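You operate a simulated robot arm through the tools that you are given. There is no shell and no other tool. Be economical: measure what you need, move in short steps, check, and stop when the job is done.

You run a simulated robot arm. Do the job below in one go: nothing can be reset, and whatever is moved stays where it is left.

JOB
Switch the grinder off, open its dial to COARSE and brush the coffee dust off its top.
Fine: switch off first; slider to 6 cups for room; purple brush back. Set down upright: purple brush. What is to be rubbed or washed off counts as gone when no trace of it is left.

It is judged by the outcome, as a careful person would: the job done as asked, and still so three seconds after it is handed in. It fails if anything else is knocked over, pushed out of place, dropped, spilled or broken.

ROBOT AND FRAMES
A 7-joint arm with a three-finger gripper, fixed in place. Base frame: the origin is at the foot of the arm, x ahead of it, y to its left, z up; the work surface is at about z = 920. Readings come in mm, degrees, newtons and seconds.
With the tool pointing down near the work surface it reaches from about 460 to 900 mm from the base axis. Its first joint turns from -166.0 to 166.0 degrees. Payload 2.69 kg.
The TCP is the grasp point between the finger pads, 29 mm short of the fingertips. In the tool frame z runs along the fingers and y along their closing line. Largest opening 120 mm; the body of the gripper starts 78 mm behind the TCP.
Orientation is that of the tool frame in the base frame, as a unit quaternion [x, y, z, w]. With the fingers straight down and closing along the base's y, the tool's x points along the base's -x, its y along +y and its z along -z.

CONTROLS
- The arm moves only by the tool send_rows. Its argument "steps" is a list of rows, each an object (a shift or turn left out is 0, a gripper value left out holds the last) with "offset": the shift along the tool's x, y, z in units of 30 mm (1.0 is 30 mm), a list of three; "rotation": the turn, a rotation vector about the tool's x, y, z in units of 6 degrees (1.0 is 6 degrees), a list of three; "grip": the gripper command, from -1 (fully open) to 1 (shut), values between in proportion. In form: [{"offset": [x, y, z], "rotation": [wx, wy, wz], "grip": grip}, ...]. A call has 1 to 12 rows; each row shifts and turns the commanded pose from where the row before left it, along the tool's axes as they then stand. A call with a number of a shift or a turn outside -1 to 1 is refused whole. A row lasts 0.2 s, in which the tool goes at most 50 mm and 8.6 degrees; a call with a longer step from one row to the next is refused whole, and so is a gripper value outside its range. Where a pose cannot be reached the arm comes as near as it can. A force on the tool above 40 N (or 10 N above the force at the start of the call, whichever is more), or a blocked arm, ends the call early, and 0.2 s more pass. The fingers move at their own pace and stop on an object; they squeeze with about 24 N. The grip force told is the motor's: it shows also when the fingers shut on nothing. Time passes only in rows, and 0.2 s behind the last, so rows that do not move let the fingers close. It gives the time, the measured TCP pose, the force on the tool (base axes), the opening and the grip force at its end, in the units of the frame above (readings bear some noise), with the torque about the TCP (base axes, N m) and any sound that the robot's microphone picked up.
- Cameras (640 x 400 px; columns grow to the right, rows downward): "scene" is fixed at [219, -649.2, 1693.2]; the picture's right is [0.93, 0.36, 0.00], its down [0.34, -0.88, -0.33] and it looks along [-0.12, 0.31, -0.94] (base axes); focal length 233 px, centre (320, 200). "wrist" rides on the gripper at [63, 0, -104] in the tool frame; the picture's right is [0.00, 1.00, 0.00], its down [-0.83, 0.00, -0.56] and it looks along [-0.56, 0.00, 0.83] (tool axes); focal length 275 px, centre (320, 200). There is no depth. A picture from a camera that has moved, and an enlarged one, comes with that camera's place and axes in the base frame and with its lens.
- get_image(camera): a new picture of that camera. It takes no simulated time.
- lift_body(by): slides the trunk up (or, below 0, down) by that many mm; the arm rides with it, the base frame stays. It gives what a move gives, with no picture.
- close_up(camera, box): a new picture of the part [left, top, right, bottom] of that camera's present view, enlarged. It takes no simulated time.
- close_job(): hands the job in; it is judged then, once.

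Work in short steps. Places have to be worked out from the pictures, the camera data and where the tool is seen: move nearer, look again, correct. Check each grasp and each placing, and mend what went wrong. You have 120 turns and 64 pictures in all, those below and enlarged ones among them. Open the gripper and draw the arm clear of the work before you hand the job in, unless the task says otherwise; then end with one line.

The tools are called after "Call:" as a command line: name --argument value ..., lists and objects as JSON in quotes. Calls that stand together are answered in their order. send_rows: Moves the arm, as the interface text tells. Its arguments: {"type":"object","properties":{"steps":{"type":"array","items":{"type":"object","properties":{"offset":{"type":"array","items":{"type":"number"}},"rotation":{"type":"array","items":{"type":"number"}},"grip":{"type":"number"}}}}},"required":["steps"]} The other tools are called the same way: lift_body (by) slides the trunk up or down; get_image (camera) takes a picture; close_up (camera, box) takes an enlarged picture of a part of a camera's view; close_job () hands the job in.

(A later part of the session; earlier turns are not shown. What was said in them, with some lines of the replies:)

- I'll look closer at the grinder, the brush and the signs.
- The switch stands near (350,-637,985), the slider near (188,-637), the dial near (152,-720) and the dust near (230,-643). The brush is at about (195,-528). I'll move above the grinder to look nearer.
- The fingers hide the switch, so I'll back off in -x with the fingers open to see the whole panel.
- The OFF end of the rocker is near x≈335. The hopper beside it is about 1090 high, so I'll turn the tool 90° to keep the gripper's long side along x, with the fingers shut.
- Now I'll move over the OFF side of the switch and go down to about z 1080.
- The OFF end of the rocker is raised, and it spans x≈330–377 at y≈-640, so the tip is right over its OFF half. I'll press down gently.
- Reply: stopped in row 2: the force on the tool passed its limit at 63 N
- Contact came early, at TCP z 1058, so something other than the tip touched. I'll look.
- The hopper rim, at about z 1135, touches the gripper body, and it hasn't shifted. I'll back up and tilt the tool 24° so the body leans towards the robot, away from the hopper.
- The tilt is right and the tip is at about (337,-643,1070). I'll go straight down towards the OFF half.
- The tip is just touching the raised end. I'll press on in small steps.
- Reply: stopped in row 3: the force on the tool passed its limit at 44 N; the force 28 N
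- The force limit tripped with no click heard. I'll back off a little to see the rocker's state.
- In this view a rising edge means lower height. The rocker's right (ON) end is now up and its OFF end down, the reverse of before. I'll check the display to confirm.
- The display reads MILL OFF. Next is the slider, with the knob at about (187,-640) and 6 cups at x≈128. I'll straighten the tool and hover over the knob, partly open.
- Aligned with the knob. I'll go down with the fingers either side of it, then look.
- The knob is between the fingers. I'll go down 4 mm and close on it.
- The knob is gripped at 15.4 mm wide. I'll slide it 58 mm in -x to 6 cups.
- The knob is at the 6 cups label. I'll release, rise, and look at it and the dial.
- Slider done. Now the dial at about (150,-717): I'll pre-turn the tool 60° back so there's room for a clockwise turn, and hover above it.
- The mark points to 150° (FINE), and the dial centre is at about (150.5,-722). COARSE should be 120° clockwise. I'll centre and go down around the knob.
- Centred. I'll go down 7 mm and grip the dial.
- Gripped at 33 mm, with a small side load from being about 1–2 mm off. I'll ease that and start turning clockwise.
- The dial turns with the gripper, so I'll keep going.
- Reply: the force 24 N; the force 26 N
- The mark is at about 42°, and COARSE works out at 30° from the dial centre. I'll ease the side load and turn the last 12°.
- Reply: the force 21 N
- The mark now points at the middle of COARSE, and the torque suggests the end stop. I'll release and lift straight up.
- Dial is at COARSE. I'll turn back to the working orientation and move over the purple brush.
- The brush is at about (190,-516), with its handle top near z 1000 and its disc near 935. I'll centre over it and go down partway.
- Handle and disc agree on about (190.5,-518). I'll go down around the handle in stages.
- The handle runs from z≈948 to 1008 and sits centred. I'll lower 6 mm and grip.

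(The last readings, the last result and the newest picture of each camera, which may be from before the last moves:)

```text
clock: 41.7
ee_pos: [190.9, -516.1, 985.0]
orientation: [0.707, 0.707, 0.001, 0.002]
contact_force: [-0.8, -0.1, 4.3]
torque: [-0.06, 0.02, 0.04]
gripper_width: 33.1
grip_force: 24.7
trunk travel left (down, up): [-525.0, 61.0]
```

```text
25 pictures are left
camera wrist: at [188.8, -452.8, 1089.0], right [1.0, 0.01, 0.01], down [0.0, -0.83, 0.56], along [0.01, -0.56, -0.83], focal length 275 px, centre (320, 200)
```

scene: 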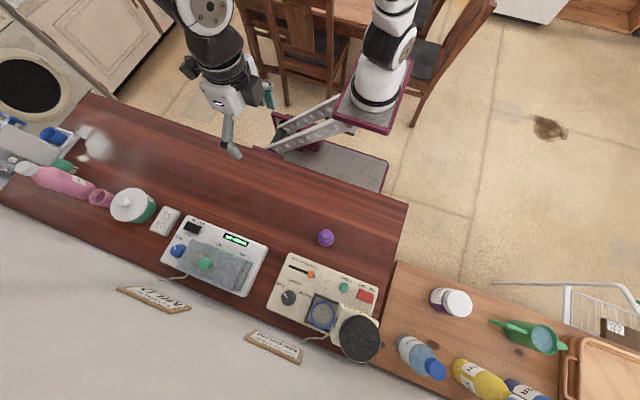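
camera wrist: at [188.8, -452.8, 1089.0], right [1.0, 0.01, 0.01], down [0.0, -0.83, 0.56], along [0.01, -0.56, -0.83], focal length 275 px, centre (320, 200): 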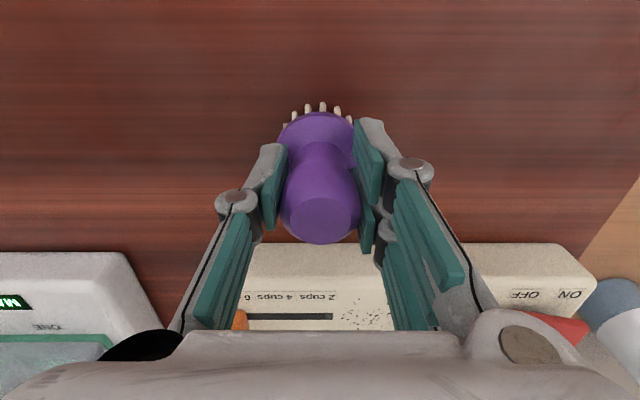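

The brush is gripped; its home is TCP (190.9,-516.1,985). I'll lift it and carry it over the dust.

Call:
send_rows --steps '[{"offset": [0, 0, -1]}, {"offset": [0, 0, -1]}, {"offset": [0, 0, -1]}, {"offset": [-0.85, 0.17, 0]}, {"offset": [-0.85, 0.17, 0]}, {"offset": [-0.85, 0.17, 0]}, {"offset": [-0.85, 0.17, 0]}, {"offset": [-0.85, 0.17, 0]}, {}]'

Call:
get_image --camera "wrist"

Call:
close_up --camera "scene" --box '[260, 240, 400, 330]'

```text
clock: 43.7
ee_pos: [216.3, -639.5, 1075.4]
orientation: [0.707, 0.707, 0.002, 0.001]
contact_force: [0.3, -0.2, -0.5]
torque: [0.03, -0.03, 0.01]
gripper_width: 32.6
grip_force: 24.6
trunk travel left (down, up): [-525.0, 61.0]
```

```text
24 pictures are left
camera wrist: at [214.6, -576.6, 1179.1], right [1.0, 0.01, 0.01], down [0.0, -0.83, 0.56], along [0.01, -0.56, -0.83], focal length 275 px, centre (320, 200)
```

wrist: 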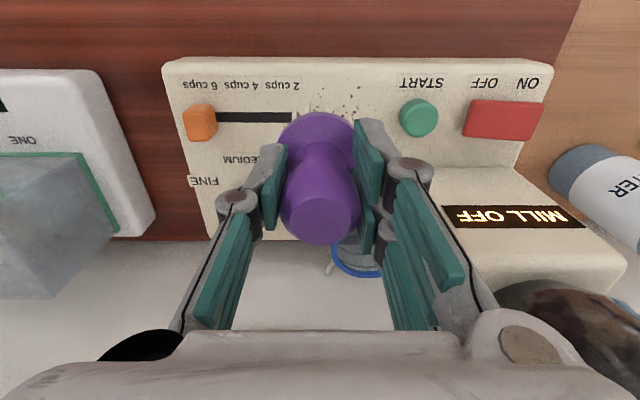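

```text
4.44 times, centred on (330, 285) of scene
camera zoom: at [219.0, -649.2, 1693.2], right [0.93, 0.36, 0.0], down [0.34, -0.88, -0.33], along [-0.12, 0.31, -0.94], focal length 1036 px, centre (276, -178)
```

zoom: 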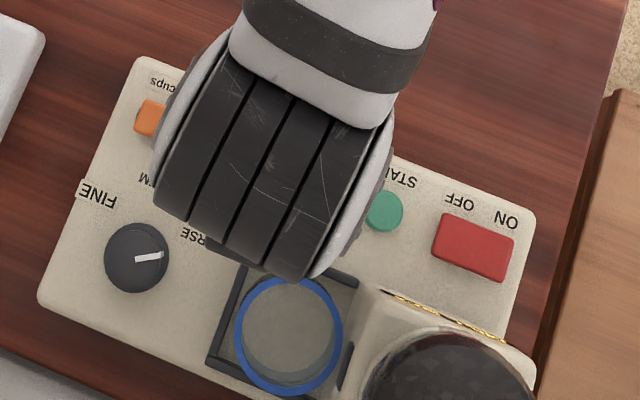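

The brush is hanging straight, so I'll lower until the bristles touch.

Call:
send_rows --steps '[{"offset": [0, 0, 0.7]}, {"offset": [0, 0, 0.3]}, {"offset": [0, 0, 0.1]}, {"offset": [0, 0, 0.1]}, {"offset": [0, 0, 0.07]}]'

```text
clock: 44.9
ee_pos: [214.7, -642.4, 1036.3]
orientation: [0.708, 0.707, 0.001, 0.002]
contact_force: [-0.5, -1.0, -1.0]
torque: [0.01, 0.02, 0.04]
gripper_width: 32.9
grip_force: 24.5
trunk travel left (down, up): [-525.0, 61.0]
```

Call:
send_rows --steps '[{"offset": [0, 0, 0.07]}, {"offset": [0, 0, 0.07]}]'

Call:
close_up --camera "wrist" --box '[220, 60, 460, 210]'

```text
clock: 45.5
ee_pos: [214.0, -641.5, 1033.1]
orientation: [0.707, 0.707, 0.002, 0.002]
contact_force: [-0.2, -0.4, -1.0]
torque: [-0.02, -0.01, 0.01]
gripper_width: 32.7
grip_force: 24.2
trunk travel left (down, up): [-525.0, 61.0]
```

```text
2.67 times, centred on (340, 135) of wrist
camera zoom: at [213.8, -578.7, 1137.1], right [1.0, 0.01, 0.01], down [0.0, -0.83, 0.56], along [0.01, -0.56, -0.83], focal length 734 px, centre (267, 373)
```

zoom: 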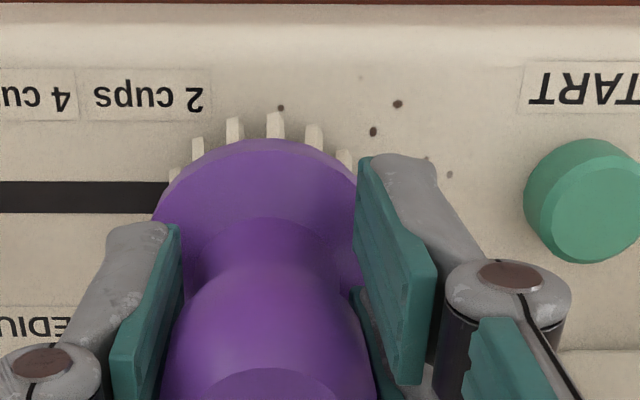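

No contact yet, so I'll keep lowering slowly.

Call:
send_rows --steps '[{"offset": [0, 0, 0.06]}, {"offset": [0, 0, 0.06]}]'

```text
clock: 46.1
ee_pos: [215.0, -642.8, 1030.1]
orientation: [0.706, 0.708, 0.002, 0.002]
contact_force: [0.4, 1.2, 5.8]
torque: [0.12, -0.04, -0.01]
gripper_width: 32.9
grip_force: 23.9
trunk travel left (down, up): [-525.0, 61.0]
```

The bristles touch at about 6 N. I'll sweep over the patch, staying clear of START and the hopper.

Call:
send_rows --steps '[{"offset": [0.25, 0, 0]}, {"offset": [0.25, 0, 0]}, {"offset": [0, 0.26, 0]}, {"offset": [0, 0.26, 0]}, {"offset": [0, 0.26, 0]}, {"offset": [-0.3, 0, 0]}, {"offset": [-0.3, 0, 0]}, {"offset": [-0.3, 0, 0]}, {"offset": [0, -0.28, 0]}, {"offset": [0, -0.28, 0]}, {"offset": [0, -0.28, 0]}, {"offset": [0.4, 0, 0]}]'

Call:
close_up --camera "wrist" --box '[220, 60, 460, 210]'

```text
clock: 48.7
ee_pos: [213.2, -641.3, 1028.2]
orientation: [0.707, 0.707, 0.001, 0.002]
contact_force: [-0.1, -1.9, 6.3]
torque: [-0.27, 0.01, -0.04]
gripper_width: 32.7
grip_force: 24.3
trunk travel left (down, up): [-525.0, 61.0]
```

```text
2.67 times, centred on (340, 135) of wrist
camera zoom: at [212.0, -579.2, 1132.8], right [1.0, 0.0, 0.0], down [0.0, -0.83, 0.56], along [0.01, -0.56, -0.83], focal length 734 px, centre (267, 373)
```

zoom: 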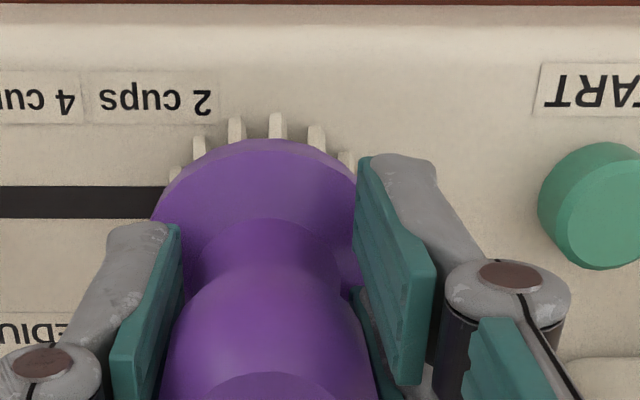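

The visible dust is gone. I'll make one more pass through the middle, then lift and look underneath.

Call:
send_rows --steps '[{"offset": [0, 0.28, 0]}, {"offset": [0, 0.28, 0]}, {"offset": [0, 0.28, 0]}, {"offset": [-0.25, 0, 0]}, {"offset": [0, -0.28, 0]}, {"offset": [0, -0.28, 0]}, {"offset": [0, -0.28, 0]}, {"offset": [0, 0, -1]}, {"offset": [0, 0, -1]}]'

Call:
send_rows --steps '[{"offset": [0.9, -0.17, 0]}, {"offset": [0.9, -0.17, 0]}, {"offset": [0.9, -0.17, 0]}, {"offset": [0.9, -0.17, 0]}, {}]'

Call:
get_image --camera "wrist"

Call:
close_up --camera "scene" --box '[260, 240, 400, 330]'

```text
clock: 50.7
ee_pos: [214.2, -648.8, 1091.1]
orientation: [0.707, 0.707, 0.002, 0.002]
contact_force: [0.0, 0.0, -1.3]
torque: [0.04, 0.07, -0.02]
gripper_width: 32.7
grip_force: 24.4
trunk travel left (down, up): [-525.0, 61.0]
```

```text
clock: 51.9
ee_pos: [195.2, -542.5, 1088.4]
orientation: [0.707, 0.708, 0.001, 0.002]
contact_force: [-0.8, 0.5, -0.8]
torque: [-0.03, 0.01, -0.01]
gripper_width: 32.6
grip_force: 23.8
trunk travel left (down, up): [-525.0, 61.0]
```

```text
20 pictures are left
camera wrist: at [193.6, -479.9, 1192.3], right [1.0, 0.01, 0.01], down [0.0, -0.83, 0.56], along [0.01, -0.56, -0.83], focal length 275 px, centre (320, 200)
```

wrist: 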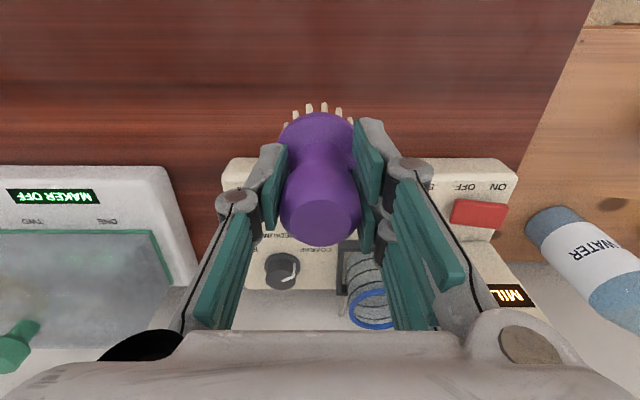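

```text
4.44 times, centred on (330, 285) of scene
camera zoom: at [219.0, -649.2, 1693.2], right [0.93, 0.36, 0.0], down [0.34, -0.88, -0.33], along [-0.12, 0.31, -0.94], focal length 1036 px, centre (276, -178)
```

zoom: 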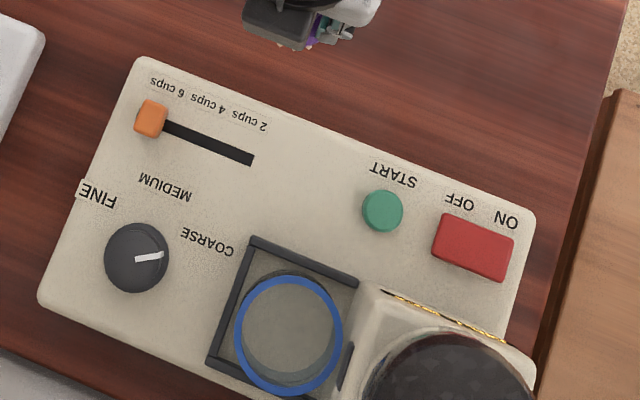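

The grinder top is clean, the slider is at 6, the dial at COARSE and the mill off. Now I'll put the brush back at its old place, lowering gently.

Call:
send_rows --steps '[{"offset": [0.88, -0.14, 0]}, {"offset": [0, 0, 1]}, {"offset": [0, 0, 1]}, {"offset": [0, 0, 0.9]}, {"offset": [0, 0, 0.3]}, {"offset": [0, 0, 0.1]}]'

Call:
get_image --camera "wrist"

```text
clock: 53.3
ee_pos: [188.0, -516.8, 989.8]
orientation: [0.707, 0.708, 0.001, 0.001]
contact_force: [-0.1, 0.0, -1.3]
torque: [-0.03, -0.01, 0.01]
gripper_width: 32.6
grip_force: 24.0
trunk travel left (down, up): [-525.0, 61.0]
```

```text
18 pictures are left
camera wrist: at [186.6, -453.5, 1093.4], right [1.0, 0.01, 0.01], down [0.0, -0.83, 0.56], along [0.01, -0.56, -0.83], focal length 275 px, centre (320, 200)
```

wrist: 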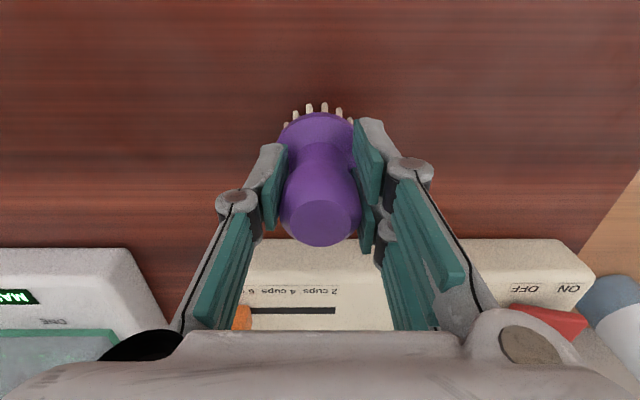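

Still just above the table and 2.5 mm short in x. I'll correct that and lower to contact.

Call:
send_rows --steps '[{"offset": [0, 0.08, 0.06]}, {"offset": [0, 0, 0.06]}, {"offset": [0, 0, 0.04]}]'

```text
clock: 54.1
ee_pos: [191.8, -517.2, 985.8]
orientation: [0.707, 0.707, 0.002, 0.001]
contact_force: [0.8, 0.2, -1.0]
torque: [0.02, 0.01, -0.03]
gripper_width: 32.6
grip_force: 24.0
trunk travel left (down, up): [-525.0, 61.0]
```

Call:
send_rows --steps '[{"offset": [0, 0, 0.05]}, {"offset": [0, 0, 0.04]}]'

```text
clock: 54.7
ee_pos: [191.7, -516.8, 983.6]
orientation: [0.707, 0.708, 0.002, 0.003]
contact_force: [-1.1, 5.5, 17.3]
torque: [0.06, -0.01, 0.1]
gripper_width: 33.1
grip_force: 23.8
trunk travel left (down, up): [-525.0, 61.0]
```

The brush stands on the table (17 N), so I'll ease up a hair, release and rise.

Call:
send_rows --steps '[{"offset": [0, 0, -0.04]}, {"grip": -0.2}, {}, {}, {"offset": [0, 0, -0.5]}, {"offset": [0, 0, -1]}, {"offset": [0, 0, -1]}, {"offset": [0, 0, -1]}, {"offset": [1, 0, -1]}, {"offset": [1, 0, -1]}, {"offset": [1, 0, -0.5]}, {"offset": [1, 0, 0]}]'

Call:
get_image --camera "scene"

Call:
get_image --camera "wrist"

Call:
close_up --camera "scene" --box '[260, 215, 420, 330]'

```text
clock: 57.3
ee_pos: [189.9, -398.6, 1164.5]
orientation: [0.707, 0.707, 0.002, 0.002]
contact_force: [-0.4, -0.5, -0.8]
torque: [0.05, 0.0, 0.03]
gripper_width: 71.9
grip_force: 0.0
trunk travel left (down, up): [-525.0, 61.0]
```

```text
17 pictures are left
```

scene: 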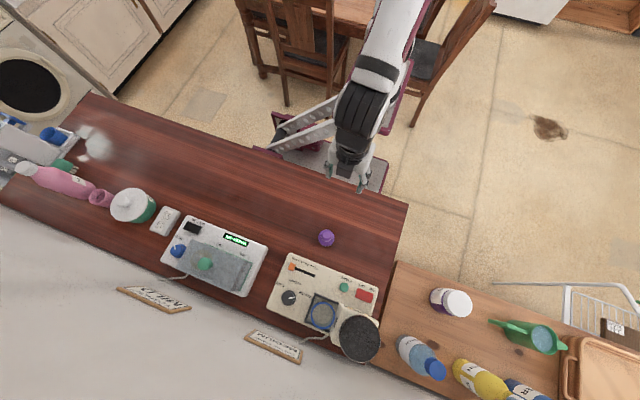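

```text
16 pictures are left
camera wrist: at [189.1, -335.9, 1268.8], right [1.0, 0.01, 0.01], down [0.0, -0.83, 0.56], along [0.01, -0.56, -0.83], focal length 275 px, centre (320, 200)
```

wrist: 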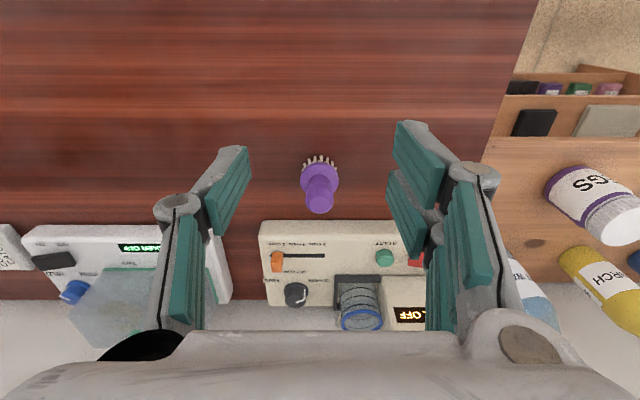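

```text
3.48 times, centred on (340, 272) of scene
camera zoom: at [219.0, -649.2, 1693.2], right [0.93, 0.36, 0.0], down [0.34, -0.88, -0.33], along [-0.12, 0.31, -0.94], focal length 811 px, centre (250, -52)
```

zoom: 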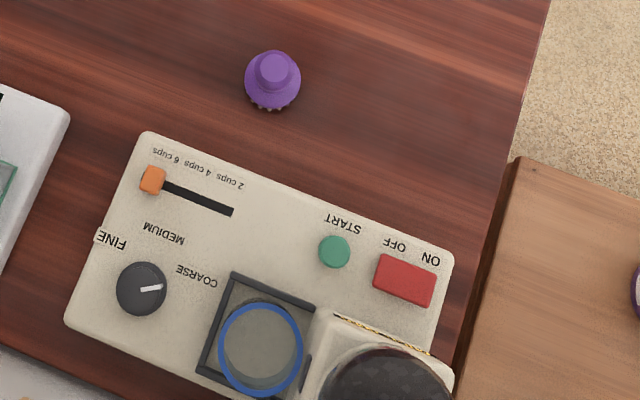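

Everything is as asked, with the brush standing upright in its old place and the arm clear and open. I'll hand it in.

Call:
close_job

```text
The job is handed in.
```

The grinder is off (its display reads MILL OFF), the slider is at 6 cups, the dial is at COARSE, no coffee dust can be seen on its top, and the purple brush stands upright back in its place. On the way to the switch the gripper bumped the grinder's hopper once; the hopper did not look shifted in the pictures afterwards.
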